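You operate a simulated robot arm through the tools that you are given. There is no shell and no other tool. Be economical: measure what you need, move in short steps, check, and stop when the job is done.

You are at the controls of a simulated two-armed robot. One attempt, no reset.

JOB
Pick up the white reducer with a blue band over a yellow band with one hand, pass it to the other hand and put it in the inside of the green check bin. Open the drawer with a green handle, fetch the yellow wedge chock and set it in the inside of the drawer with a green handle, then shut the handle. Pull the pale grey drawer of the arm rack open. Any order will do. Set down upright: white reducer with a blue band over a yellow band.

Only the result counts: the job must be done as asked and must still hold three seconds after the hand-in. Knocking over, shifting, dropping, spilling or breaking anything else fails it.

ROBOT AND FRAMES
Two 7-joint arms with two-finger parallel grippers on one trunk, on a base that drives. Base frame: it is fixed to the floor where the robot stands at the start and does not move with it; the origin is under the middle of the robot, x ahead of it, y to its left, z up. Lengths are in mm, angles in degrees, forces in N, time in s.
The left shoulder is at the start at [60, 147, 522], the right one opposite. With the tool pointing down near the work surface each hand reaches from about 100 to 620 mm from the robot's upright axis, wherever it stands, measured 20 degrees to its own side. Places, roughly: drawer with a green handle [-5800, -200, 600]; inside of the drawer with a green handle [-5900, -200, 600]; inside of the green check bin (15x27 cm) [-1240, -780, 800]; pale grey drawer of the arm rack [-5700, 1200, 500]; white reducer with a blue band ove (6x7x9 cm) [600, 200, 800]; yellow wedge chock [-3500, -1500, 750]. Payload 3.43 kg a hand.
The tool frame of a hand sits at the grasp point between the pads (the TCP): z along the fingers, y along the line on which they close. The tips reach 30 mm beyond it. Largest opening 94 mm; finger width 28, thickness 10; the body of the gripper, 50 by 96 mm, starts 55 mm behind the TCP.
Orientation is that of the tool frame in the base frame, as [roll, pitch, yaw] about the fixed x, y, z axes, in that order (R = Rz(yaw) Ry(pitch) Rx(roll)). With the fingers straight down and closing along the base's y, the tool's x points along the base's -x, its y along +y and its z along -z.

CONTROLS
- The arms move only by the tool send_rows. It takes "left_plan", "right_plan" or both (then of equal length, played together; a hand with none holds still); each is a list of rows, each an object (a shift or turn left out is 0, a gripper value left out holds the last) with "linear": the shift along the base's x, y, z in units of 300 mm (1.0 is 300 mm), a list of three; "angular": the turn, a rotation vector about the base's x, y, z in units of 180 degrees (1.0 is 180 degrees), a list of three; "gripper": the gripper command, from -1 (shut) to 1 (fully open), values between in proportion. In form: [{"linear": [tx, ty, tz], "angular": [ax, ay, az], "gripper": gripper}, ...]. A call has 1 to 20 rows; each row is the pose to reach, as a shift and turn from the pose commanded when the call began. A call with a number of a shift or a turn outside -1 to 1 is refused whole. Rows are played at 5 a second. More than 50 mm and 8.6 degrees between two rows, or a gripper value outside its range, and nothing of the call is played. A pose out of reach is approached as far as the arm can. The call stops where the force on the tool passes 40 N (or 10 N more than at its start, if that is more) or the arm is blocked; 0.2 s more then pass. The fingers move at their own pace (about 72 mm/s each) and stop on an object; they squeeze with about 30 N. The grip force told is the motor's: it shows also when the fingers shut on nothing. Time passes only in rows, and 0.2 s behind the last, so rows that repeat a pose let the fingers close. It gives the time, the measured TCP pose, the force on the tool (base axes), the opening and the grip force at its end, in the units of the frame above (readings bear some noise), with the torque about the TCP (base axes, N m) and any sound that the robot's microphone picked up.
- Cameras (640 x 400 px; columns grow to the right, rows downward): "scene" is now at [52.6, 35.6, 1171.1]; the picture's right is [0.40, -0.92, 0.00], its down [-0.39, -0.17, -0.90] and it looks along [0.83, 0.36, -0.43] (base axes); focal length 291 px, centre (320, 200). "left" rides on the left gripper at [76, -14, -103] in its tool frame; the picture's right is [0.18, 0.98, 0.00], its down [-0.75, 0.14, -0.64] and it looks along [-0.63, 0.12, 0.77] (tool axes); focal length 243 px, centre (320, 200). "right" rides on the right gripper at [76, 14, -102] in its tool frame; the picture's right is [-0.18, 0.98, 0.00], its down [-0.75, -0.14, -0.64] and it looks along [-0.63, -0.12, 0.77] (tool axes); focal length 243 px, centre (320, 200). There is no depth. A picture from a camera that has moved, and an enlarged one, comes with that camera's place and axes in the base frame and with its lens.
- snapshot(camera): a new picture of that camera. It takes no simulated time.
- slide_trunk(by): slides the trunk up (or, below 0, down) by that many mm; the arms and the scene camera ride with it, the base frame stays. It gives what a move gives, with no picture.
- base_move(legs): drives the robot by 1 to 6 legs, each [ahead, left, turn to the left] in mm, mm and degrees, along the robot's own axes; the way and the turn of a leg run together, so that a leg with both is an arc; at most 1500 mm and 180 degrees a leg. The arms and the cameras ride along, it lands a little off, and it stops where it bumps. It gives what a move gives.
- turn_head(pan, tilt): turns the head with the scene camera to pan (to the left, within 86 degrees either way) and tilt (down, from -29 to 69), counted from straight ahead of the robot. It gives what a move gives.
- enlarge(camera, box): a new picture of the part [left, top, right, bottom] of that camera's present view, enlarged. It takes no simulated time.
- finish_job(): hands the job in; it is judged then, once.

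Work in short steps. Places have to be worked out from the pictures, the camera data and where the tool is seen: move nearer, look again, correct. Check each grasp and each placing, and mend what went wrong. You have 165 turns and 122 pictures in all, those below and enlarged ones among them. Open the grippers and draw the arms clear of the work before you hand the job in, unless the task says otherwise; then end with one line.

The tools are called after "Request:" as name(argument=value, ...) on one line, values as JSON. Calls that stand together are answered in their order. send_rows: Moves the arms, as the interface text tells. Its arguments: {"type":"object","properties":{"left_plan":{"type":"array","items":{"type":"object","properties":{"linear":{"type":"array","items":{"type":"number"}},"angular":{"type":"array","items":{"type":"number"}},"gripper":{"type":"number"}}}},"right_plan":{"type":"array","items":{"type":"object","properties":{"linear":{"type":"array","items":{"type":"number"}},"angular":{"type":"array","items":{"type":"number"}},"gripper":{"type":"number"}}}}},"required":[]} The other tools are called the same way: slide_trunk (by) slides the trunk up or down; base_move (legs) drives the base; turn_head (pan, tilt) turns the head that bears the scene camera; snapshot (camera) takes a picture; enlarge (camera, box) takes an enlarged picture of a part of a camera's view; finish_job () hands the job in.

At the start:

```text
clock: 0.0
left_tcp_pos: [271.7, 268.1, 975.3]
left_tcp_rot: [-180.0, -0.1, -179.9]
left_contact_force: [0.8, -0.5, 0.4]
left_ft_torque: [-0.04, 0.01, 0.0]
left_gripper_width: 94.1
left_grasp_force: 0.0
right_tcp_pos: [309.6, -20.7, 975.9]
right_tcp_rot: [-179.9, -0.1, -180.0]
right_contact_force: [-0.1, 0.4, 1.0]
right_ft_torque: [0.01, -0.02, 0.01]
right_gripper_width: 93.9
right_grasp_force: 0.0
trunk travel left (down, up): [-230.0, 20.0]
robot x, y, heading: [0.7, 3.9, 0.1]
head pan, tilt: [23.5, 25.3]
```

scene: 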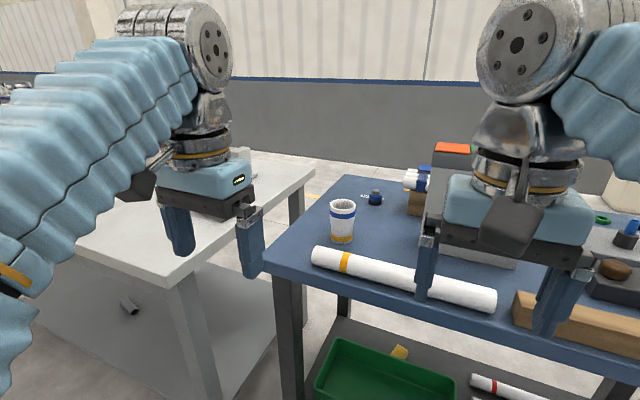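
right: 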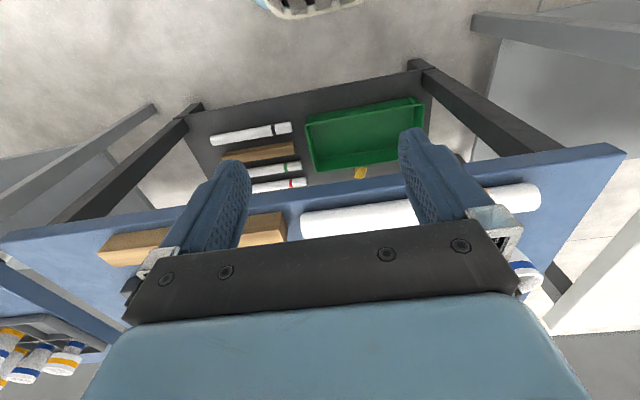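
left: 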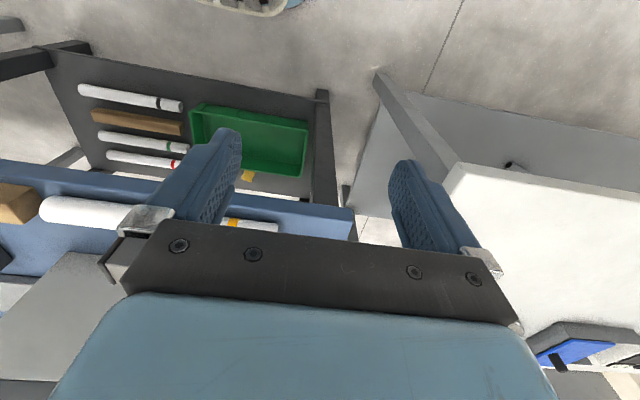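

The reducer stands on the blue table near (342,221) in the scene view. I enlarge it to verify the bands and work out its place.

Request:
enlarge(camera="scene", box=[280, 150, 480, 275])

```text
3.20 times, centred on (380, 212) of scene
camera zoom: at [52.6, 35.6, 1171.1], right [0.4, -0.92, 0.0], down [-0.39, -0.17, -0.9], along [0.83, 0.36, -0.43], focal length 931 px, centre (128, 160)
```

zoom: 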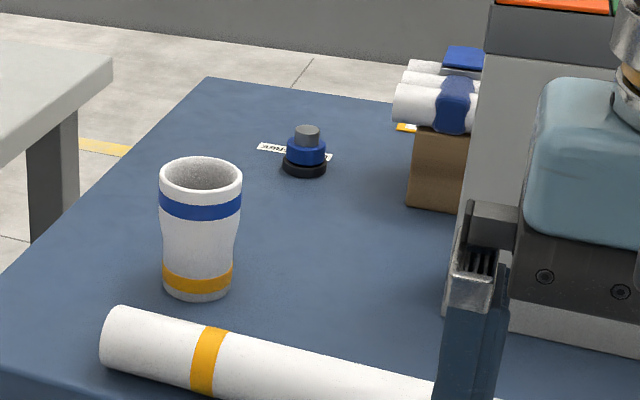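

The reducer stands at about (585, 210) with the table top near z 800, and a pipe lies in front of it. I bring the left hand to the left of it, tilted 30° below horizontal and closing along x, so the top of the reducer stays free for the right hand.

Request:
send_rows(left_plan=[{"linear": [0.064, 0.018, 0.01], "angular": [-0.0173, 0.0173, 0.03], "gripper": 1}, {"linear": [0.128, 0.036, 0.01], "angular": [-0.0346, 0.0346, 0.06]}, {"linear": [0.192, 0.054, 0.01], "angular": [-0.0519, 0.0519, 0.09]}, {"linear": [0.256, 0.072, 0.01], "angular": [-0.0692, 0.0692, 0.12]}, {"linear": [0.32, 0.09, 0.01], "angular": [-0.0865, 0.0865, 0.15]}, {"linear": [0.384, 0.108, 0.01], "angular": [-0.1038, 0.1038, 0.18]}, {"linear": [0.448, 0.126, 0.01], "angular": [-0.1211, 0.1211, 0.21]}, {"linear": [0.512, 0.144, 0.01], "angular": [-0.1384, 0.1384, 0.24]}, {"linear": [0.576, 0.162, 0.01], "angular": [-0.1557, 0.1557, 0.27]}, {"linear": [0.64, 0.18, 0.01], "angular": [-0.173, 0.173, 0.3]}, {"linear": [0.704, 0.198, 0.01], "angular": [-0.1903, 0.1903, 0.33]}, {"linear": [0.768, 0.216, 0.0], "angular": [-0.2076, 0.2076, 0.36]}, {"linear": [0.832, 0.234, -0.01], "angular": [-0.2249, 0.2249, 0.39]}, {"linear": [0.896, 0.252, -0.03], "angular": [-0.2422, 0.2422, 0.42]}, {"linear": [0.96, 0.273, -0.05], "angular": [-0.2596, 0.2596, 0.4496]}])

Request:
snapshot(camera="left")

Request:
snapshot(camera="scene")

```text
clock: 3.2
left_tcp_pos: [499.3, 299.0, 953.1]
left_tcp_rot: [-177.1, -56.9, -92.9]
left_contact_force: [-1.2, -1.0, 1.2]
left_ft_torque: [0.12, -0.07, 0.13]
left_gripper_width: 94.1
left_grasp_force: 0.0
left hand out of reach, approached as far as the arm can: row 1, 2, 3, 4, 5, 6, 7, 8, 9, 10, 11, 12, 13, 14, 15
right_tcp_pos: [308.4, -21.6, 976.8]
right_tcp_rot: [179.9, 0.2, -180.0]
right_contact_force: [-2.5, -0.6, 0.4]
right_ft_torque: [0.04, -0.12, 0.02]
right_gripper_width: 94.0
right_grasp_force: 0.0
trunk travel left (down, up): [-230.0, 20.0]
robot x, y, heading: [-1.2, -0.4, 0.2]
head pan, tilt: [23.5, 25.3]
```

```text
117 pictures are left
camera left: at [511.4, 343.4, 1072.8], right [-0.99, -0.09, 0.13], down [-0.13, 0.95, -0.29], along [-0.1, -0.3, -0.95], focal length 243 px, centre (320, 200)
```

left: 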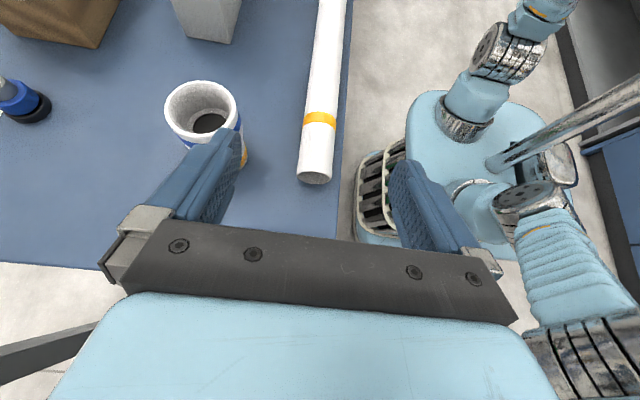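

```text
116 pictures are left
camera scene: at [49.6, 34.3, 1171.4], right [0.4, -0.92, 0.0], down [-0.39, -0.17, -0.91], along [0.83, 0.36, -0.43], focal length 291 px, centre (320, 200)
```

scene: 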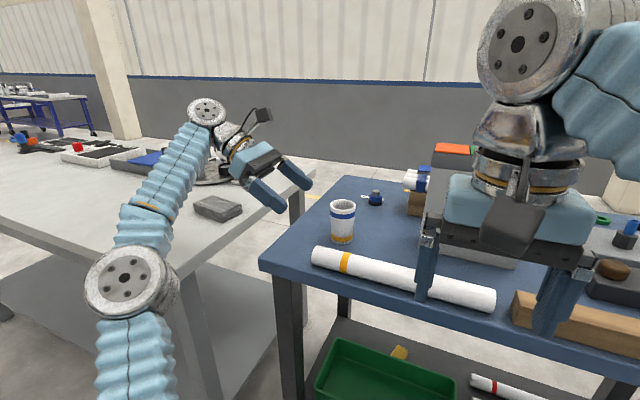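

The left hand was held short by reach. From the two views the reducer is at about (598, 219), z 800–890, and the table edge is near x 457, so I drive 90 mm ahead.

Request:
base_move(legs=[[90, 0, 0]])

```text
clock: 4.3
left_tcp_pos: [592.7, 298.5, 950.0]
left_tcp_rot: [-177.6, -57.0, -92.7]
left_contact_force: [-0.4, -0.7, 0.6]
left_ft_torque: [0.06, -0.02, 0.04]
left_gripper_width: 94.0
left_grasp_force: 0.1
right_tcp_pos: [401.1, -20.2, 975.9]
right_tcp_rot: [-180.0, 0.1, 180.0]
right_contact_force: [-0.2, -0.7, 0.0]
right_ft_torque: [0.01, -0.03, 0.01]
right_gripper_width: 93.8
right_grasp_force: 0.1
trunk travel left (down, up): [-230.0, 20.0]
robot x, y, heading: [90.1, 3.1, 0.1]
head pan, tilt: [23.5, 25.3]
```

Now a short move to the pre-grasp pose, which also tells me how commanded poses are counted after an out-of-reach call.

Request:
send_rows(left_plan=[{"linear": [0.005, 0.05, -0.05]}, {"linear": [0.01, 0.1, -0.1]}, {"linear": [0.017, 0.12, -0.15]}, {"linear": [0.017, 0.12, -0.15]}])

Request:
snapshot(camera="left")

```text
clock: 5.3
left_tcp_pos: [599.4, 336.0, 904.6]
left_tcp_rot: [-177.5, -57.0, -92.7]
left_contact_force: [0.5, -0.4, -0.2]
left_ft_torque: [-0.02, -0.01, -0.01]
left_gripper_width: 94.0
left_grasp_force: 0.0
right_tcp_pos: [401.6, -19.8, 975.5]
right_tcp_rot: [-180.0, -0.1, 180.0]
right_contact_force: [0.3, -0.6, 0.6]
right_ft_torque: [0.0, -0.01, -0.04]
right_gripper_width: 93.8
right_grasp_force: 0.1
trunk travel left (down, up): [-230.0, 20.0]
robot x, y, heading: [90.6, -1.0, -0.4]
head pan, tilt: [23.5, 25.3]
```

```text
115 pictures are left
camera left: at [611.1, 379.6, 1024.2], right [-0.99, -0.09, 0.13], down [-0.12, 0.95, -0.29], along [-0.1, -0.3, -0.95], focal length 243 px, centre (320, 200)
```

left: 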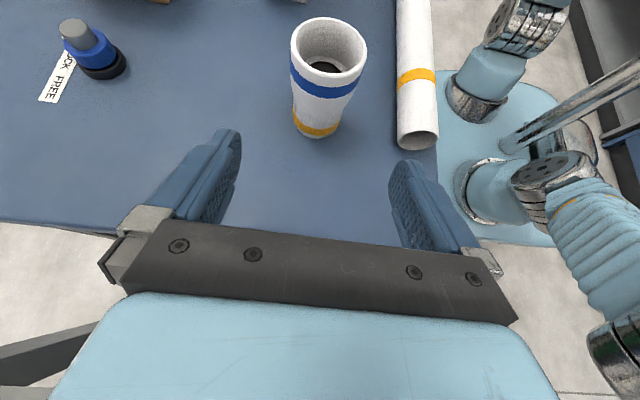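

The reducer's centre is at about (599, 215) from this view. I advance along the tool axis to put the TCP on it at about z 842.

Request:
send_rows(left_plan=[{"linear": [0, -0.08, -0.042]}, {"linear": [0, -0.16, -0.083]}, {"linear": [0, -0.24, -0.125]}, {"linear": [0, -0.32, -0.167]}, {"linear": [0, -0.4, -0.208]}, {"linear": [0, -0.4, -0.208]}])

Request:
snapshot(camera="left")

Request:
enlarge(camera="scene", box=[220, 150, 420, 275])

```text
clock: 6.7
left_tcp_pos: [596.1, 216.0, 844.6]
left_tcp_rot: [-177.5, -57.0, -92.7]
left_contact_force: [0.4, -0.5, 0.4]
left_ft_torque: [0.0, -0.02, 0.0]
left_gripper_width: 93.8
left_grasp_force: 0.1
right_tcp_pos: [400.6, -20.2, 974.9]
right_tcp_rot: [-180.0, 0.1, 179.9]
right_contact_force: [-1.1, -0.3, 0.4]
right_ft_torque: [0.02, -0.03, 0.01]
right_gripper_width: 94.1
right_grasp_force: 0.0
trunk travel left (down, up): [-230.0, 20.0]
robot x, y, heading: [87.7, -1.0, -0.4]
head pan, tilt: [23.5, 25.3]
```

```text
114 pictures are left
camera left: at [608.6, 260.7, 963.4], right [-0.99, -0.09, 0.13], down [-0.12, 0.95, -0.29], along [-0.1, -0.3, -0.95], focal length 243 px, centre (320, 200)
```

left: 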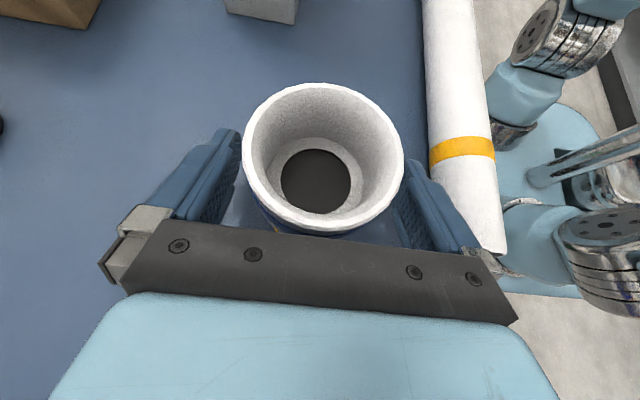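

```text
3.20 times, centred on (320, 212) of scene
camera zoom: at [142.6, 35.5, 1171.1], right [0.4, -0.92, 0.0], down [-0.39, -0.17, -0.9], along [0.83, 0.36, -0.43], focal length 931 px, centre (320, 160)
```

zoom: 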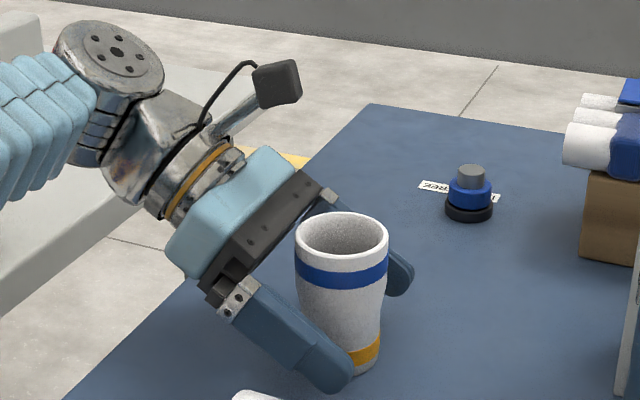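

The fingers straddle the reducer at waist height. I close and let the fingers settle.

Request:
send_rows(left_plan=[{"gripper": -1}, {"gripper": -1}, {"gripper": -1}, {"gripper": -1}])

Request:
snapshot(camera="left")

```text
clock: 7.7
left_tcp_pos: [596.1, 216.7, 844.0]
left_tcp_rot: [-177.6, -57.0, -92.7]
left_contact_force: [-0.7, -0.5, 0.9]
left_ft_torque: [-0.01, 0.0, 0.02]
left_gripper_width: 62.0
left_grasp_force: 29.6
right_tcp_pos: [401.9, -20.8, 975.1]
right_tcp_rot: [-179.9, 0.0, 179.8]
right_contact_force: [0.2, 0.7, 0.0]
right_ft_torque: [-0.02, -0.01, 0.06]
right_gripper_width: 94.0
right_grasp_force: 0.0
trunk travel left (down, up): [-230.0, 20.0]
robot x, y, heading: [88.1, -4.0, 0.1]
head pan, tilt: [23.5, 25.3]
```

```text
112 pictures are left
camera left: at [608.7, 260.9, 963.4], right [-0.99, -0.09, 0.13], down [-0.12, 0.95, -0.29], along [-0.1, -0.3, -0.95], focal length 243 px, centre (320, 200)
```

left: 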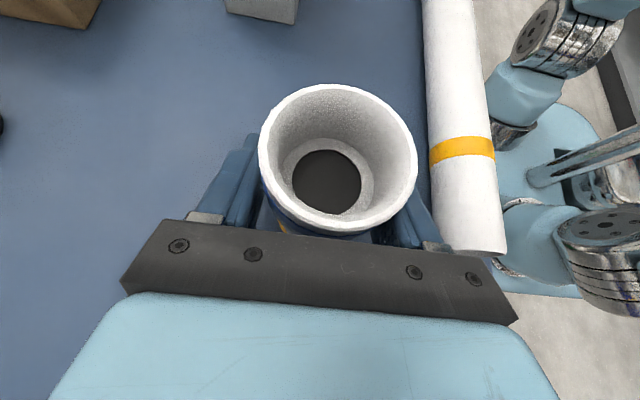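

The grip holds at 62 mm, but this tilt and height leave too little of the top free for the right hand. Before regripping lower and flatter, I check the left arm's clearance over the white table.

Request:
snapshot(camera="scene")

```text
111 pictures are left
camera scene: at [142.6, 35.5, 1171.1], right [0.4, -0.92, 0.0], down [-0.39, -0.17, -0.9], along [0.83, 0.36, -0.43], focal length 291 px, centre (320, 200)
```

scene: 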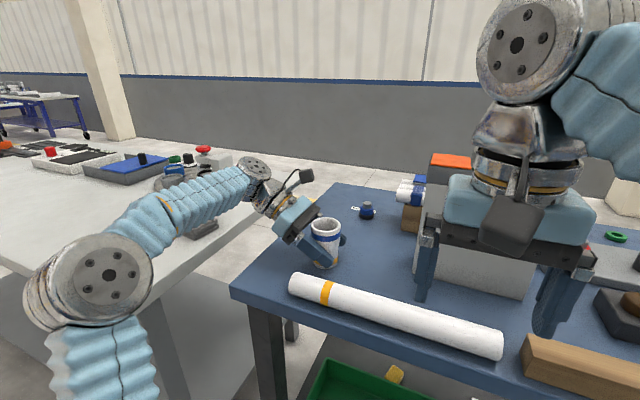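

The forearm bottom is around z 900 and the white table near 800, so there is room. I open, turn the hand 12° flatter and go 13 mm lower, then close again.

Request:
send_rows(left_plan=[{"gripper": 1}, {"gripper": 1}, {"gripper": 1}, {"linear": [0.01, -0.003, -0.01], "angular": [-0.022, 0, 0]}, {"linear": [0.01, -0.006, -0.02], "angular": [-0.044, 0, 0]}, {"linear": [0.01, -0.006, -0.032], "angular": [-0.066, 0, 0]}, {"linear": [0.01, -0.006, -0.043], "angular": [-0.066, 0, 0]}, {"linear": [0.01, -0.006, -0.043], "angular": [-0.066, 0, 0]}])

Request:
snapshot(camera="left")

Request:
snapshot(camera="scene")

```text
clock: 9.5
left_tcp_pos: [599.3, 215.6, 830.0]
left_tcp_rot: [-176.0, -68.9, -94.1]
left_contact_force: [-0.5, 0.3, -0.1]
left_ft_torque: [-0.02, 0.01, -0.02]
left_gripper_width: 94.2
left_grasp_force: 0.0
right_tcp_pos: [402.1, -21.1, 975.9]
right_tcp_rot: [179.9, 0.1, 180.0]
right_contact_force: [0.0, -0.3, -0.2]
right_ft_torque: [-0.01, -0.04, 0.01]
right_gripper_width: 94.3
right_grasp_force: 0.1
trunk travel left (down, up): [-230.0, 20.0]
robot x, y, heading: [89.4, -0.6, -0.3]
head pan, tilt: [23.5, 25.3]
```

```text
110 pictures are left
camera left: at [612.3, 282.3, 938.1], right [-0.99, -0.06, 0.15], down [-0.12, 0.87, -0.48], along [-0.1, -0.49, -0.87], focal length 243 px, centre (320, 200)
```

left: 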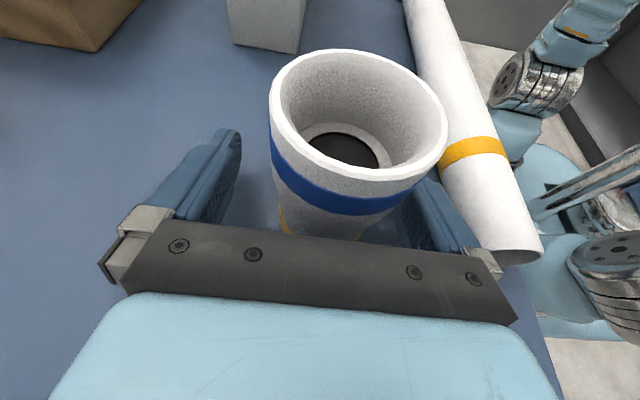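

```text
109 pictures are left
camera scene: at [142.6, 35.5, 1171.1], right [0.4, -0.92, 0.0], down [-0.39, -0.17, -0.9], along [0.83, 0.36, -0.43], focal length 291 px, centre (320, 200)
```

scene: 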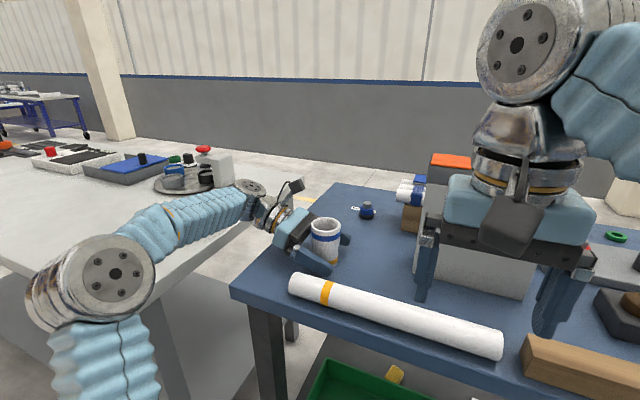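

The hand is lower and flatter with nothing touched. I shift 4 mm toward −x to centre on the reducer and close.

Request:
send_rows(left_plan=[{"linear": [-0.013, 0, 0]}, {"linear": [-0.013, 0, 0], "gripper": -1}, {"linear": [-0.013, 0, 0], "gripper": -1}, {"linear": [-0.013, 0, 0], "gripper": -1}, {"linear": [-0.013, 0, 0], "gripper": -1}, {"linear": [-0.013, 0, 0.05], "gripper": -1}, {"linear": [-0.013, -0.03, 0.15], "gripper": -1}, {"linear": [-0.013, -0.06, 0.25], "gripper": -1}, {"linear": [-0.013, -0.06, 0.25], "gripper": -1}])

Request:
snapshot(camera="left")

```text
clock: 11.5
left_tcp_pos: [597.1, 196.2, 905.7]
left_tcp_rot: [-176.0, -68.8, -94.2]
left_contact_force: [0.7, 0.7, -1.7]
left_ft_torque: [-0.01, 0.02, 0.02]
left_gripper_width: 55.4
left_grasp_force: 30.1
right_tcp_pos: [400.3, -20.5, 976.4]
right_tcp_rot: [179.9, 0.0, 179.9]
right_contact_force: [0.0, 0.0, -0.2]
right_ft_torque: [0.0, 0.02, 0.02]
right_gripper_width: 93.8
right_grasp_force: 0.1
trunk travel left (down, up): [-230.0, 20.0]
robot x, y, heading: [90.8, -0.2, 0.0]
head pan, tilt: [23.5, 25.3]
```

```text
108 pictures are left
camera left: at [609.8, 263.9, 1013.5], right [-0.99, -0.06, 0.15], down [-0.12, 0.87, -0.48], along [-0.1, -0.49, -0.87], focal length 243 px, centre (320, 200)
```

left: 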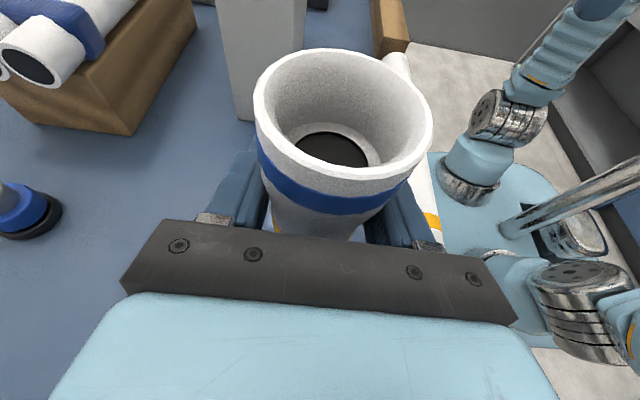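

The reducer is up and straight in the left hand. I bring it back to about (467, 116, 885) while turning the right hand 90° so it closes along x.

Request:
send_rows(left_plan=[{"linear": [-0.036, -0.022, 0]}, {"linear": [-0.072, -0.044, 0]}, {"linear": [-0.108, -0.066, 0]}, {"linear": [-0.144, -0.088, 0]}, {"linear": [-0.18, -0.11, 0]}, {"linear": [-0.216, -0.132, 0]}, {"linear": [-0.252, -0.154, 0]}, {"linear": [-0.288, -0.176, -0.02]}, {"linear": [-0.324, -0.198, -0.03]}, {"linear": [-0.36, -0.22, -0.045]}, {"linear": [-0.4, -0.245, -0.067]}, {"linear": [-0.433, -0.267, -0.067]}], right_plan=[{"angular": [0, 0, 0.042], "gripper": 1}, {"angular": [0, 0, 0.084]}, {"angular": [0, 0, 0.126]}, {"angular": [0, 0, 0.168]}, {"angular": [0, 0, 0.21]}, {"angular": [0, 0, 0.252]}, {"angular": [0, 0, 0.294]}, {"angular": [0, 0, 0.336]}, {"angular": [0, 0, 0.378]}, {"angular": [0, 0, 0.42]}, {"angular": [0, 0, 0.462]}, {"angular": [0, 0, 0.5]}])

Request:
snapshot(camera="scene")

Request:
snapshot(camera="right")

```text
clock: 14.1
left_tcp_pos: [467.4, 115.7, 883.9]
left_tcp_rot: [-176.0, -68.9, -94.1]
left_contact_force: [0.2, 0.2, -1.8]
left_ft_torque: [0.01, 0.02, 0.0]
left_gripper_width: 55.5
left_grasp_force: 29.8
right_tcp_pos: [401.2, -20.4, 976.2]
right_tcp_rot: [180.0, 0.1, -89.8]
right_contact_force: [-0.1, 0.3, 0.1]
right_ft_torque: [0.01, 0.01, 0.03]
right_gripper_width: 94.1
right_grasp_force: 0.0
trunk travel left (down, up): [-230.0, 20.0]
robot x, y, heading: [87.8, 2.0, -0.0]
head pan, tilt: [23.5, 25.3]
```

```text
107 pictures are left
camera scene: at [142.7, 35.5, 1171.1], right [0.4, -0.92, 0.0], down [-0.39, -0.17, -0.9], along [0.83, 0.36, -0.43], focal length 291 px, centre (320, 200)
```

scene: 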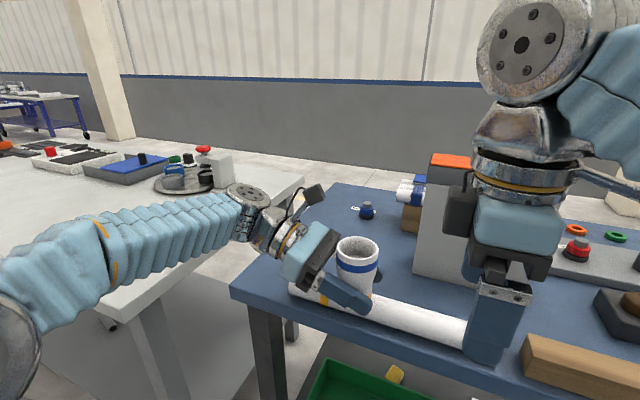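

```text
106 pictures are left
camera right: at [387.2, -97.5, 1078.7], right [-0.98, 0.18, 0.0], down [0.14, 0.75, 0.64], along [0.12, 0.63, -0.77], focal length 243 px, centre (320, 200)
```

right: 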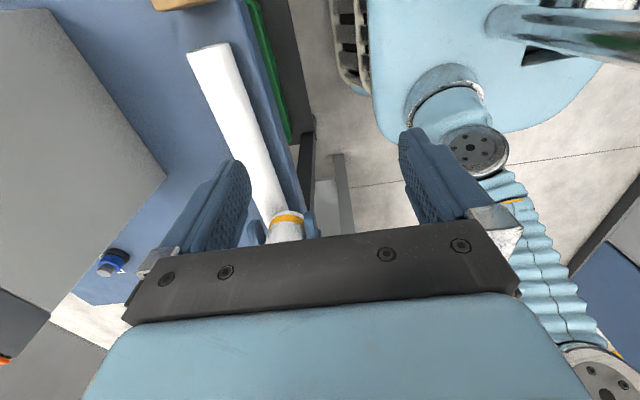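

The rim computes to about (463, 117) with the top near z 944, matching the left TCP. I bring the right hand above it to about (465, 111, 997).

Request:
send_rows(right_plan=[{"linear": [0, 0, 0.07]}, {"linear": [0.07, 0.11, 0.07]}, {"linear": [0.14, 0.22, 0.07]}, {"linear": [0.213, 0.33, 0.07]}, {"linear": [0.213, 0.437, 0.07]}, {"linear": [0.213, 0.437, 0.07]}])

Request:
snapshot(camera="left")

Request:
snapshot(camera="scene")

```text
clock: 15.5
left_tcp_pos: [468.8, 116.0, 883.7]
left_tcp_rot: [-176.0, -68.9, -94.1]
left_contact_force: [0.1, 0.4, -0.1]
left_ft_torque: [0.01, -0.02, 0.01]
left_gripper_width: 55.5
left_grasp_force: 29.7
right_tcp_pos: [438.2, 50.6, 963.7]
right_tcp_rot: [-179.8, 0.2, -90.1]
right_contact_force: [-0.2, -0.9, 0.4]
right_ft_torque: [0.04, 0.0, 0.01]
right_gripper_width: 93.9
right_grasp_force: 0.1
right hand out of reach, approached as far as the arm can: row 1, 2, 3, 4, 5, 6
trunk travel left (down, up): [-230.0, 20.0]
robot x, y, heading: [91.9, -3.1, -0.1]
head pan, tilt: [23.5, 25.3]
```

```text
105 pictures are left
camera left: at [480.5, 183.1, 992.8], right [-0.99, -0.06, 0.15], down [-0.12, 0.87, -0.48], along [-0.1, -0.49, -0.87], focal length 243 px, centre (320, 200)
```

left: 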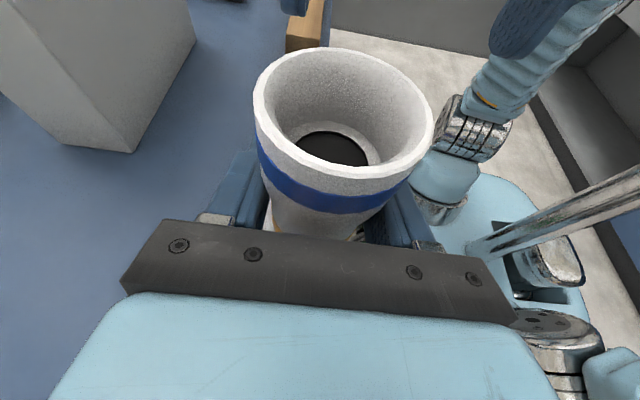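

```text
104 pictures are left
camera scene: at [142.4, 34.5, 1171.1], right [0.4, -0.92, 0.0], down [-0.39, -0.17, -0.9], along [0.83, 0.36, -0.43], focal length 291 px, centre (320, 200)
```

scene: 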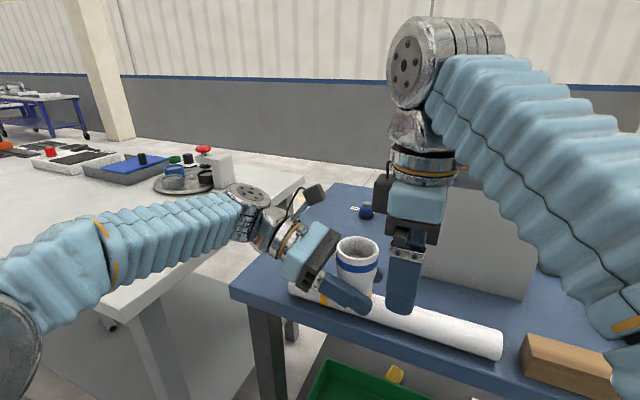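

The right hand tops out near z 965, so the handover has to be lower. I back away from the tables so both hands can drop in free space.

Request:
base_move(legs=[[-400, 0, 0]])

Request:
snapshot(camera="scene")

```text
clock: 18.0
left_tcp_pos: [69.9, 115.1, 883.8]
left_tcp_rot: [-176.0, -68.8, -94.5]
left_contact_force: [0.4, -0.2, -2.2]
left_ft_torque: [-0.04, 0.0, 0.0]
left_gripper_width: 55.5
left_grasp_force: 30.2
right_tcp_pos: [37.0, 51.1, 963.8]
right_tcp_rot: [-179.9, 0.1, -90.7]
right_contact_force: [0.2, -0.9, -0.2]
right_ft_torque: [0.01, 0.02, -0.02]
right_gripper_width: 94.0
right_grasp_force: 0.1
trunk travel left (down, up): [-230.0, 20.0]
robot x, y, heading: [-315.6, 0.1, -0.7]
head pan, tilt: [23.5, 25.3]
```

```text
103 pictures are left
camera scene: at [-257.9, 37.4, 1171.1], right [0.39, -0.92, 0.0], down [-0.39, -0.17, -0.9], along [0.83, 0.35, -0.43], focal length 291 px, centre (320, 200)
```

scene: 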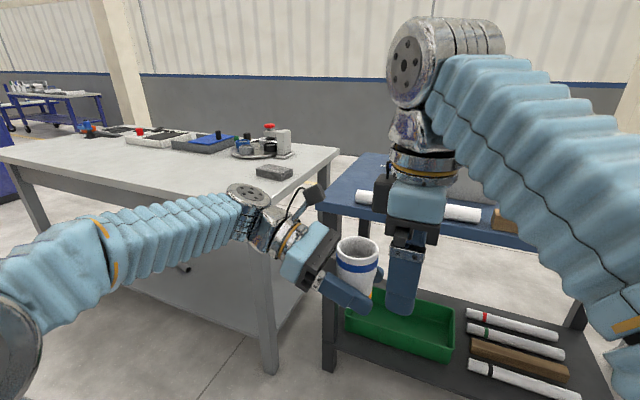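

Clear of the tables now. I lower the left hand 150 mm, then bring the right hand over the reducer about 25 mm above its rim.

Request:
send_rows(left_plan=[{"linear": [0, 0, -0.125]}, {"linear": [0, 0, -0.25]}, {"linear": [0, 0, -0.375]}, {"linear": [0, 0, -0.5]}, {"linear": [0, 0, -0.5]}, {"linear": [0, 0, -0.5]}, {"linear": [0, 0, -0.5]}, {"linear": [0, 0, -0.5]}, {"linear": [0, 0, -0.5]}], right_plan=[{"linear": [0, 0, 0]}, {"linear": [0, 0, 0]}, {"linear": [0, 0, 0]}, {"linear": [0, 0, -0.1]}, {"linear": [0, 0, -0.2]}, {"linear": [0.03, 0.07, -0.3]}, {"linear": [0.07, 0.14, -0.37]}, {"linear": [0.103, 0.203, -0.37]}, {"linear": [0.103, 0.203, -0.37]}])

Request:
snapshot(camera="left")

Request:
snapshot(camera="scene")

```text
clock: 20.0
left_tcp_pos: [68.9, 116.6, 735.1]
left_tcp_rot: [-176.1, -68.9, -94.5]
left_contact_force: [0.2, -0.5, -0.8]
left_ft_torque: [-0.01, 0.02, 0.01]
left_gripper_width: 55.1
left_grasp_force: 30.8
right_tcp_pos: [68.2, 112.3, 851.8]
right_tcp_rot: [-180.0, 0.0, -90.7]
right_contact_force: [-0.1, 0.7, 0.3]
right_ft_torque: [-0.01, 0.0, -0.01]
right_gripper_width: 93.9
right_grasp_force: 0.1
trunk travel left (down, up): [-230.0, 20.0]
robot x, y, heading: [-309.9, 3.0, -0.5]
head pan, tilt: [23.5, 25.3]
```

```text
102 pictures are left
camera left: at [80.9, 183.5, 842.8], right [-0.99, -0.05, 0.15], down [-0.12, 0.87, -0.48], along [-0.1, -0.49, -0.87], focal length 243 px, centre (320, 200)
```

left: 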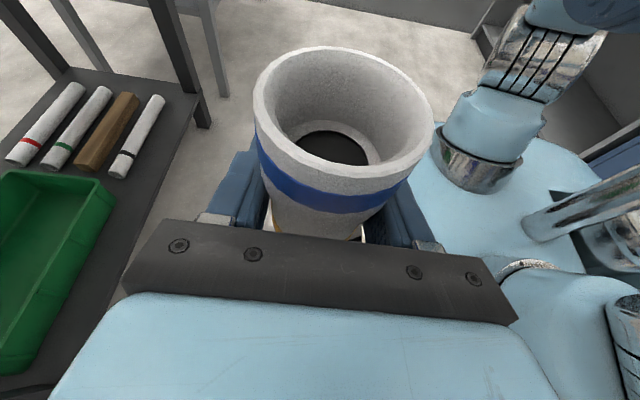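

```text
101 pictures are left
camera scene: at [-258.0, 37.5, 1171.1], right [0.39, -0.92, 0.0], down [-0.39, -0.17, -0.9], along [0.83, 0.35, -0.43], focal length 291 px, centre (320, 200)
```

scene: 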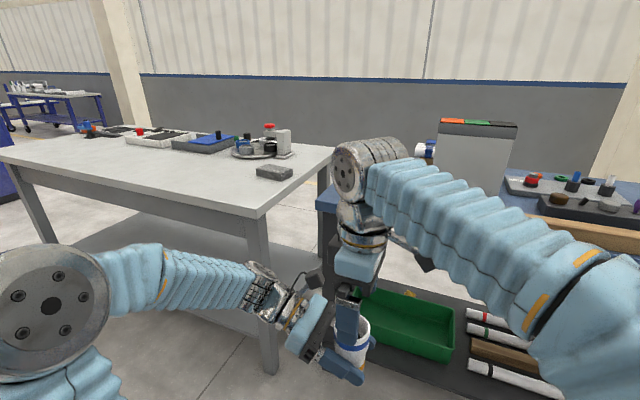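

The right hand sits over the rim. I lower it 58 mm and shift 4 mm in y so its fingers straddle the top band above the left fingers.

Request:
send_rows(right_plan=[{"linear": [0, 0.013, -0.05]}, {"linear": [0, 0.013, -0.1]}, {"linear": [0, 0.013, -0.15]}, {"linear": [0, 0.013, -0.193]}, {"linear": [0, 0.013, -0.193]}])

Request:
snapshot(camera="left")

Request:
enlarge(camera="scene", box=[260, 210, 460, 400])

```text
clock: 21.2
left_tcp_pos: [67.4, 116.7, 735.5]
left_tcp_rot: [-176.1, -69.0, -94.5]
left_contact_force: [-0.1, -0.7, -1.0]
left_ft_torque: [0.03, 0.0, -0.01]
left_gripper_width: 55.6
left_grasp_force: 30.7
right_tcp_pos: [68.9, 115.5, 794.8]
right_tcp_rot: [-179.9, 0.0, -90.6]
right_contact_force: [-0.6, 0.4, 0.0]
right_ft_torque: [-0.01, 0.01, 0.0]
right_gripper_width: 94.0
right_grasp_force: 0.0
trunk travel left (down, up): [-230.0, 20.0]
robot x, y, heading: [-309.0, 2.4, -0.8]
head pan, tilt: [23.5, 25.3]
```

```text
100 pictures are left
camera left: at [80.8, 183.5, 842.8], right [-0.99, -0.05, 0.15], down [-0.12, 0.87, -0.48], along [-0.1, -0.49, -0.87], focal length 243 px, centre (320, 200)
```

left: 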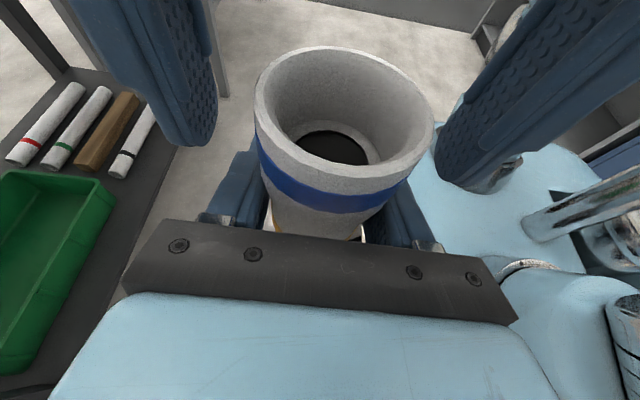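

```text
2.11 times, centred on (360, 305) of scene
camera zoom: at [-258.0, 37.4, 1171.1], right [0.39, -0.92, 0.0], down [-0.39, -0.17, -0.9], along [0.83, 0.35, -0.43], focal length 612 px, centre (236, -21)
```

zoom: 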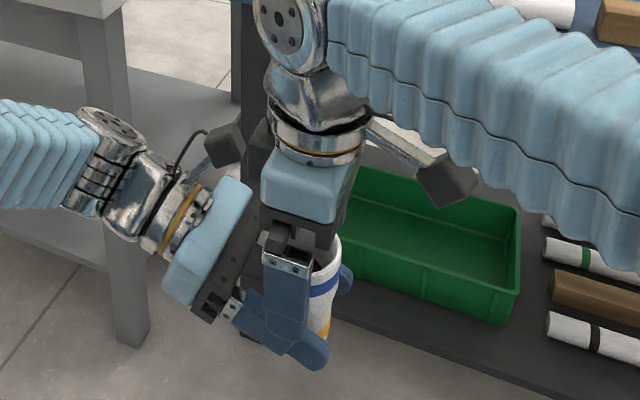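

Both views indicate that the reducer's axis is at y≈125, a little beyond the right fingers' centre. I shift the right hand 7 mm that way and close it.

Request:
send_rows(right_plan=[{"linear": [0, 0.012, 0]}, {"linear": [0, 0.023, 0]}, {"linear": [0, 0.023, 0], "gripper": -1}, {"linear": [0, 0.023, 0], "gripper": -1}, {"linear": [0, 0.023, 0], "gripper": -1}, {"linear": [0, 0.023, 0], "gripper": -1}])

Request:
snapshot(camera="left")

```text
clock: 22.6
left_tcp_pos: [67.2, 115.2, 734.3]
left_tcp_rot: [-176.0, -68.9, -94.6]
left_contact_force: [4.7, -0.9, -1.0]
left_ft_torque: [0.0, -0.06, 0.21]
left_gripper_width: 55.3
left_grasp_force: 30.1
right_tcp_pos: [68.2, 120.9, 794.6]
right_tcp_rot: [-180.0, 0.1, -90.5]
right_contact_force: [-4.2, 1.5, 0.6]
right_ft_torque: [0.04, 0.32, -0.25]
right_gripper_width: 60.6
right_grasp_force: 30.0
trunk travel left (down, up): [-230.0, 20.0]
robot x, y, heading: [-312.5, 2.5, -0.7]
head pan, tilt: [23.5, 25.3]
```

```text
98 pictures are left
camera left: at [80.9, 183.5, 842.9], right [-0.99, -0.05, 0.15], down [-0.12, 0.87, -0.48], along [-0.1, -0.49, -0.87], focal length 243 px, centre (320, 200)
```

left: 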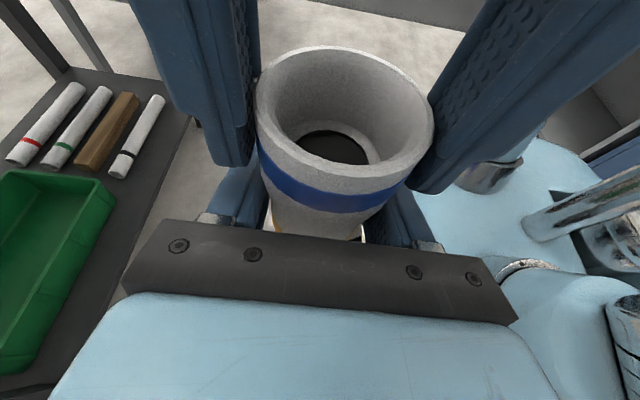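

Both hands hold it (right at 60.6 mm). I open the left hand and draw it back along its own axis.

Request:
send_rows(left_plan=[{"gripper": 1}, {"gripper": 1}, {"gripper": 1}, {"linear": [0, 0.08, 0.02]}, {"linear": [0, 0.16, 0.05]}, {"linear": [0, 0.28, 0.09]}, {"linear": [0, 0.4, 0.14]}, {"linear": [0, 0.5, 0.17]}, {"linear": [0, 0.5, 0.17]}])

Request:
snapshot(camera="left")

Request:
snapshot(camera="right")

```text
clock: 24.6
left_tcp_pos: [68.8, 268.0, 786.2]
left_tcp_rot: [-176.2, -69.0, -94.5]
left_contact_force: [-0.3, 0.1, 0.6]
left_ft_torque: [-0.03, 0.02, -0.04]
left_gripper_width: 94.3
left_grasp_force: 0.1
right_tcp_pos: [68.6, 121.5, 794.8]
right_tcp_rot: [-179.8, 0.1, -90.5]
right_contact_force: [0.1, 0.3, -0.6]
right_ft_torque: [0.02, -0.02, -0.01]
right_gripper_width: 60.6
right_grasp_force: 30.0
trunk travel left (down, up): [-230.0, 20.0]
robot x, y, heading: [-312.6, 0.4, -0.6]
head pan, tilt: [23.5, 25.3]
```

```text
97 pictures are left
camera left: at [81.0, 335.1, 892.8], right [-0.99, -0.05, 0.15], down [-0.12, 0.87, -0.48], along [-0.1, -0.49, -0.87], focal length 243 px, centre (320, 200)
```

left: 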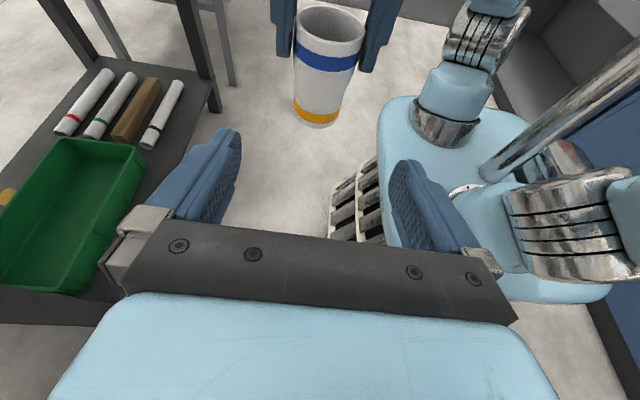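

```text
96 pictures are left
camera right: at [53.6, 44.8, 897.6], right [-0.98, 0.19, 0.0], down [0.15, 0.75, 0.64], along [0.13, 0.63, -0.77], focal length 243 px, centre (320, 200)
```

right: 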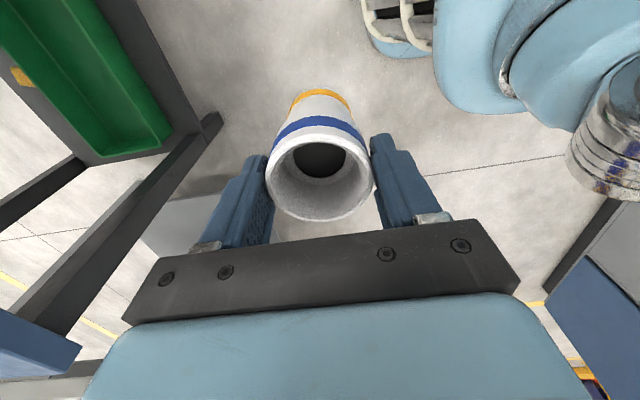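

The reducer hangs upright in the right hand. Now I look to the right and behind to plan the drive to the green check bin.

Request:
turn_head(pan=-86, tilt=20)

Request:
snapshot(camera="scene")

Request:
turn_head(pan=86, tilt=20)

Request:
snapshot(camera="scene")

```text
clock: 26.5
left_tcp_pos: [68.7, 267.6, 785.0]
left_tcp_rot: [-176.1, -68.9, -94.5]
left_contact_force: [0.6, 0.2, -0.4]
left_ft_torque: [-0.01, 0.03, 0.01]
left_gripper_width: 93.8
left_grasp_force: 0.0
right_tcp_pos: [68.9, 121.7, 794.5]
right_tcp_rot: [-179.9, 0.1, -90.6]
right_contact_force: [-0.3, -0.1, -0.2]
right_ft_torque: [0.02, 0.02, 0.01]
right_gripper_width: 60.2
right_grasp_force: 29.9
trunk travel left (down, up): [-230.0, 20.0]
robot x, y, heading: [-309.8, 1.3, -0.5]
head pan, tilt: [-85.9, 20.0]
```

```text
95 pictures are left
camera scene: at [-337.1, -91.4, 1179.8], right [-1.0, -0.06, 0.0], down [-0.02, 0.34, -0.94], along [0.06, -0.94, -0.34], focal length 291 px, centre (320, 200)
```

scene: 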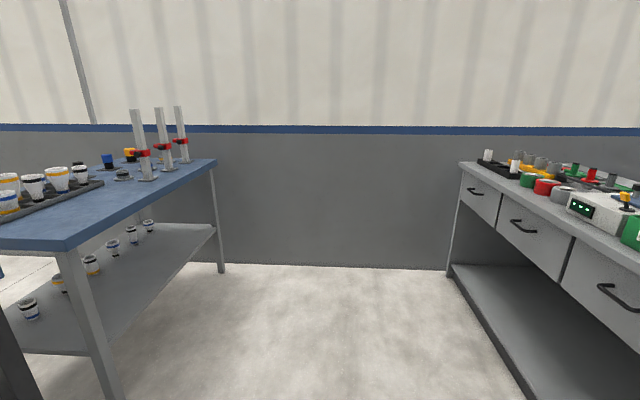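

```text
clock: 29.1
left_tcp_pos: [68.1, 268.4, 784.5]
left_tcp_rot: [-176.1, -68.9, -94.5]
left_contact_force: [0.2, 0.3, -0.5]
left_ft_torque: [-0.02, 0.02, 0.02]
left_gripper_width: 94.0
left_grasp_force: 0.0
right_tcp_pos: [68.6, 121.0, 793.7]
right_tcp_rot: [-179.9, 0.1, -90.6]
right_contact_force: [-0.4, -0.5, -0.4]
right_ft_torque: [0.03, 0.0, -0.05]
right_gripper_width: 60.3
right_grasp_force: 29.9
trunk travel left (down, up): [-230.0, 20.0]
robot x, y, heading: [-304.9, 1.0, -0.5]
head pan, tilt: [85.9, 20.0]
```

```text
94 pictures are left
camera scene: at [-335.2, 94.4, 1179.7], right [1.0, -0.08, 0.0], down [-0.03, -0.34, -0.94], along [0.08, 0.94, -0.34], focal length 291 px, centre (320, 200)
```

scene: 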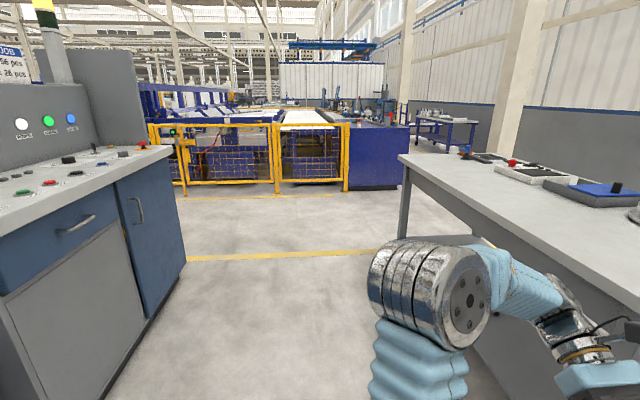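

The green-bin counter has its front edge near x −1015, facing +x. I turn to face −x and shift sideways to y ≈ −930, then look.

Request:
base_move(legs=[[0, 0, 180], [0, 930, 0]])

Request:
turn_head(pan=0, tilt=25)

Request:
snapshot(camera="scene")

```text
clock: 41.3
left_tcp_pos: [-689.4, -1206.1, 784.4]
left_tcp_rot: [-176.0, -68.9, 86.3]
left_contact_force: [1.0, 0.4, 0.6]
left_ft_torque: [0.0, 0.0, -0.01]
left_gripper_width: 94.0
left_grasp_force: 0.2
right_tcp_pos: [-690.1, -1060.2, 794.8]
right_tcp_rot: [-179.9, 0.0, 90.3]
right_contact_force: [0.2, -0.3, -0.2]
right_ft_torque: [0.02, 0.0, 0.0]
right_gripper_width: 60.3
right_grasp_force: 29.9
trunk travel left (down, up): [-230.0, 20.0]
robot x, y, heading: [-309.8, -934.0, -179.6]
head pan, tilt: [85.9, 20.0]
```

```text
clock: 42.9
left_tcp_pos: [-688.1, -1205.1, 784.4]
left_tcp_rot: [-176.1, -68.9, 86.3]
left_contact_force: [1.2, -0.2, -0.1]
left_ft_torque: [-0.01, -0.01, -0.03]
left_gripper_width: 93.9
left_grasp_force: 0.1
right_tcp_pos: [-690.9, -1059.6, 794.4]
right_tcp_rot: [-179.8, 0.1, 90.2]
right_contact_force: [-0.1, 0.8, 0.6]
right_ft_torque: [-0.01, -0.02, -0.01]
right_gripper_width: 60.1
right_grasp_force: 30.2
trunk travel left (down, up): [-230.0, 20.0]
robot x, y, heading: [-309.7, -937.4, -180.1]
head pan, tilt: [0.0, 25.0]
```

```text
93 pictures are left
camera scene: at [-377.2, -936.3, 1171.6], right [-0.01, 1.0, 0.0], down [0.42, 0.0, -0.91], along [-0.91, 0.0, -0.42], focal length 291 px, centre (320, 200)
```

scene: 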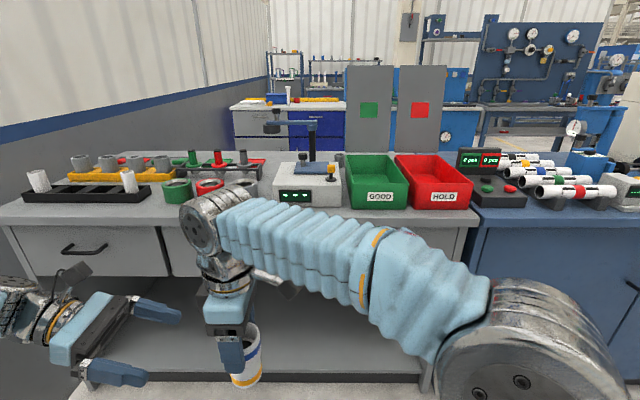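

The GOOD bin spans about y −850…−694, x −1105…−1375, rim z ≈ 890, counter edge x ≈ −1015. I raise the trunk, lift the reducer high and line it up in y with the bin, and draw the left hand back.

Request:
slide_trunk(by=20)

Request:
send_rows(left_plan=[{"linear": [0.074, 0, 0.022]}, {"linear": [0.148, 0, 0.044]}, {"linear": [0.222, 0, 0.066]}, {"linear": [0.296, 0, 0.088]}, {"linear": [0.37, 0, 0.11]}, {"linear": [0.444, 0, 0.132]}, {"linear": [0.518, 0, 0.154]}, {"linear": [0.592, 0, 0.176]}, {"linear": [0.667, 0, 0.2]}, {"linear": [0.667, 0, 0.2]}], right_plan=[{"linear": [0.03, 0.1, 0.07]}, {"linear": [0.06, 0.2, 0.14]}, {"linear": [0.09, 0.3, 0.21]}, {"linear": [0.12, 0.4, 0.28]}, {"linear": [0.15, 0.5, 0.34]}, {"linear": [0.18, 0.61, 0.4]}, {"linear": [0.21, 0.72, 0.46]}, {"linear": [0.24, 0.83, 0.5]}, {"linear": [0.267, 0.95, 0.53]}, {"linear": [0.267, 0.95, 0.53]}])

Request:
snapshot(camera="scene")

```text
clock: 43.6
left_tcp_pos: [-687.9, -1204.8, 804.8]
left_tcp_rot: [-176.1, -69.0, 86.3]
left_contact_force: [-0.3, -0.5, -0.2]
left_ft_torque: [0.0, -0.02, -0.02]
left_gripper_width: 93.9
left_grasp_force: 0.1
right_tcp_pos: [-690.5, -1060.0, 814.8]
right_tcp_rot: [-180.0, 0.2, 90.3]
right_contact_force: [0.9, 0.3, -0.6]
right_ft_torque: [-0.01, 0.01, -0.01]
right_gripper_width: 60.6
right_grasp_force: 30.4
trunk travel left (down, up): [-250.0, 0.0]
robot x, y, heading: [-314.0, -935.2, -179.5]
head pan, tilt: [0.0, 25.0]
```

```text
clock: 45.8
left_tcp_pos: [-489.2, -1203.8, 864.9]
left_tcp_rot: [-175.9, -68.9, 86.2]
left_contact_force: [-0.4, -0.6, 0.2]
left_ft_torque: [0.0, 0.02, 0.0]
left_gripper_width: 94.0
left_grasp_force: 0.0
right_tcp_pos: [-609.7, -775.8, 973.5]
right_tcp_rot: [-179.8, 0.1, 90.3]
right_contact_force: [0.6, 0.6, -1.0]
right_ft_torque: [-0.02, 0.01, -0.02]
right_gripper_width: 60.4
right_grasp_force: 30.2
trunk travel left (down, up): [-250.0, 0.0]
robot x, y, heading: [-314.6, -931.6, -179.8]
head pan, tilt: [0.0, 25.0]
```

```text
92 pictures are left
camera scene: at [-376.9, -935.9, 1191.7], right [0.0, 1.0, 0.0], down [0.42, 0.0, -0.91], along [-0.91, 0.0, -0.42], focal length 291 px, centre (320, 200)
```

scene: 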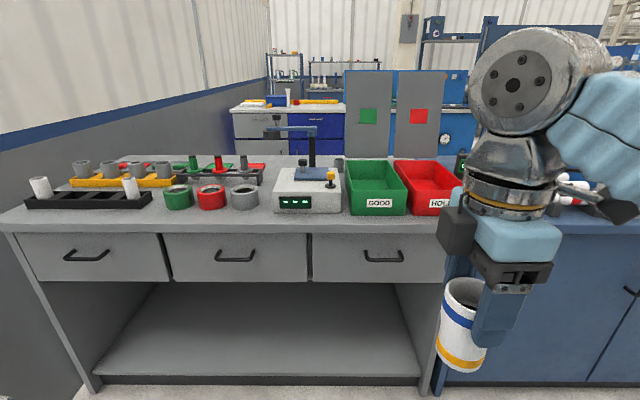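

The hand reaches z 973 here without limit. I drive 400 mm ahead, which leaves the reducer just short of the bin's front wall.

Request:
base_move(legs=[[400, 0, 0]])

Request:
turn_head(pan=-15, tilt=40)

Request:
snapshot(camera="scene")

Request:
snapshot(camera="right")

```text
clock: 48.3
left_tcp_pos: [-881.3, -1208.9, 864.4]
left_tcp_rot: [-176.1, -68.8, 86.8]
left_contact_force: [0.1, 1.0, 0.6]
left_ft_torque: [-0.05, 0.03, 0.01]
left_gripper_width: 94.1
left_grasp_force: 0.0
right_tcp_pos: [-1006.1, -781.6, 975.1]
right_tcp_rot: [-179.9, 0.2, 90.6]
right_contact_force: [0.1, 0.2, -0.7]
right_ft_torque: [0.0, -0.02, -0.02]
right_gripper_width: 60.4
right_grasp_force: 29.9
trunk travel left (down, up): [-250.0, 0.0]
robot x, y, heading: [-706.7, -934.8, -179.1]
head pan, tilt: [0.0, 25.0]
```

```text
clock: 49.0
left_tcp_pos: [-881.1, -1209.6, 864.7]
left_tcp_rot: [-176.1, -68.9, 86.6]
left_contact_force: [-0.2, -0.4, -0.7]
left_ft_torque: [-0.04, 0.01, -0.02]
left_gripper_width: 94.1
left_grasp_force: 0.1
right_tcp_pos: [-1007.0, -780.9, 975.5]
right_tcp_rot: [-179.9, 0.1, 90.6]
right_contact_force: [0.3, 0.0, -0.5]
right_ft_torque: [0.01, 0.0, 0.0]
right_gripper_width: 60.4
right_grasp_force: 30.6
trunk travel left (down, up): [-250.0, 0.0]
robot x, y, heading: [-709.7, -935.2, -179.2]
head pan, tilt: [-15.0, 40.0]
```

```text
91 pictures are left
camera scene: at [-762.1, -917.9, 1168.4], right [0.25, 0.97, 0.0], down [0.62, -0.16, -0.77], along [-0.74, 0.19, -0.64], focal length 291 px, centre (320, 200)
```

scene: 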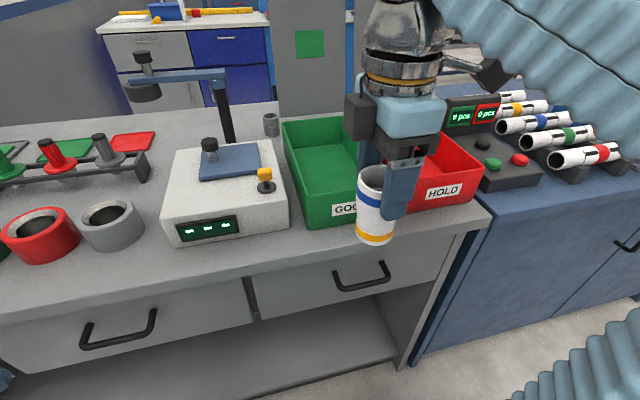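

```text
90 pictures are left
camera right: at [-992.0, -705.8, 1076.9], right [0.99, -0.17, 0.0], down [-0.13, -0.75, 0.64], along [-0.11, -0.63, -0.77], focal length 243 px, centre (320, 200)
```

right: 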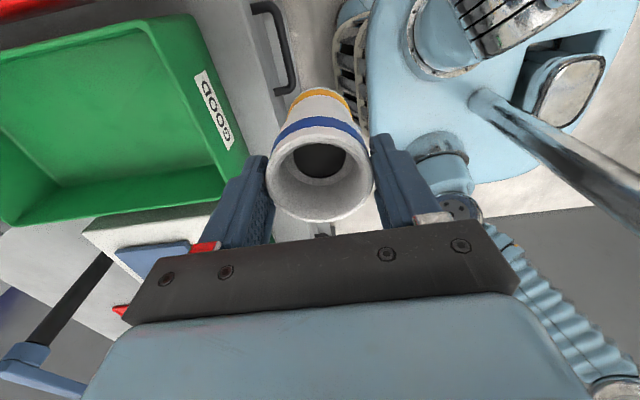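

I enlarge the bin area to fix its rim corners better.

Request:
enlarge(camera="scene", box=[270, 100, 470, 250])

```text
2.67 times, centred on (370, 175) of scene
camera zoom: at [-762.1, -917.9, 1168.4], right [0.25, 0.97, 0.0], down [0.62, -0.16, -0.77], along [-0.74, 0.19, -0.64], focal length 776 px, centre (187, 267)
```

zoom: 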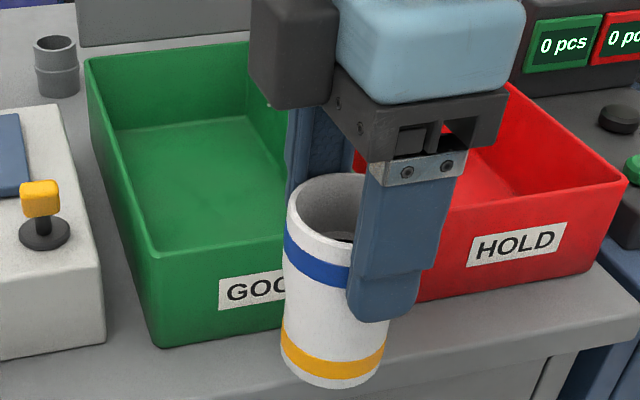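

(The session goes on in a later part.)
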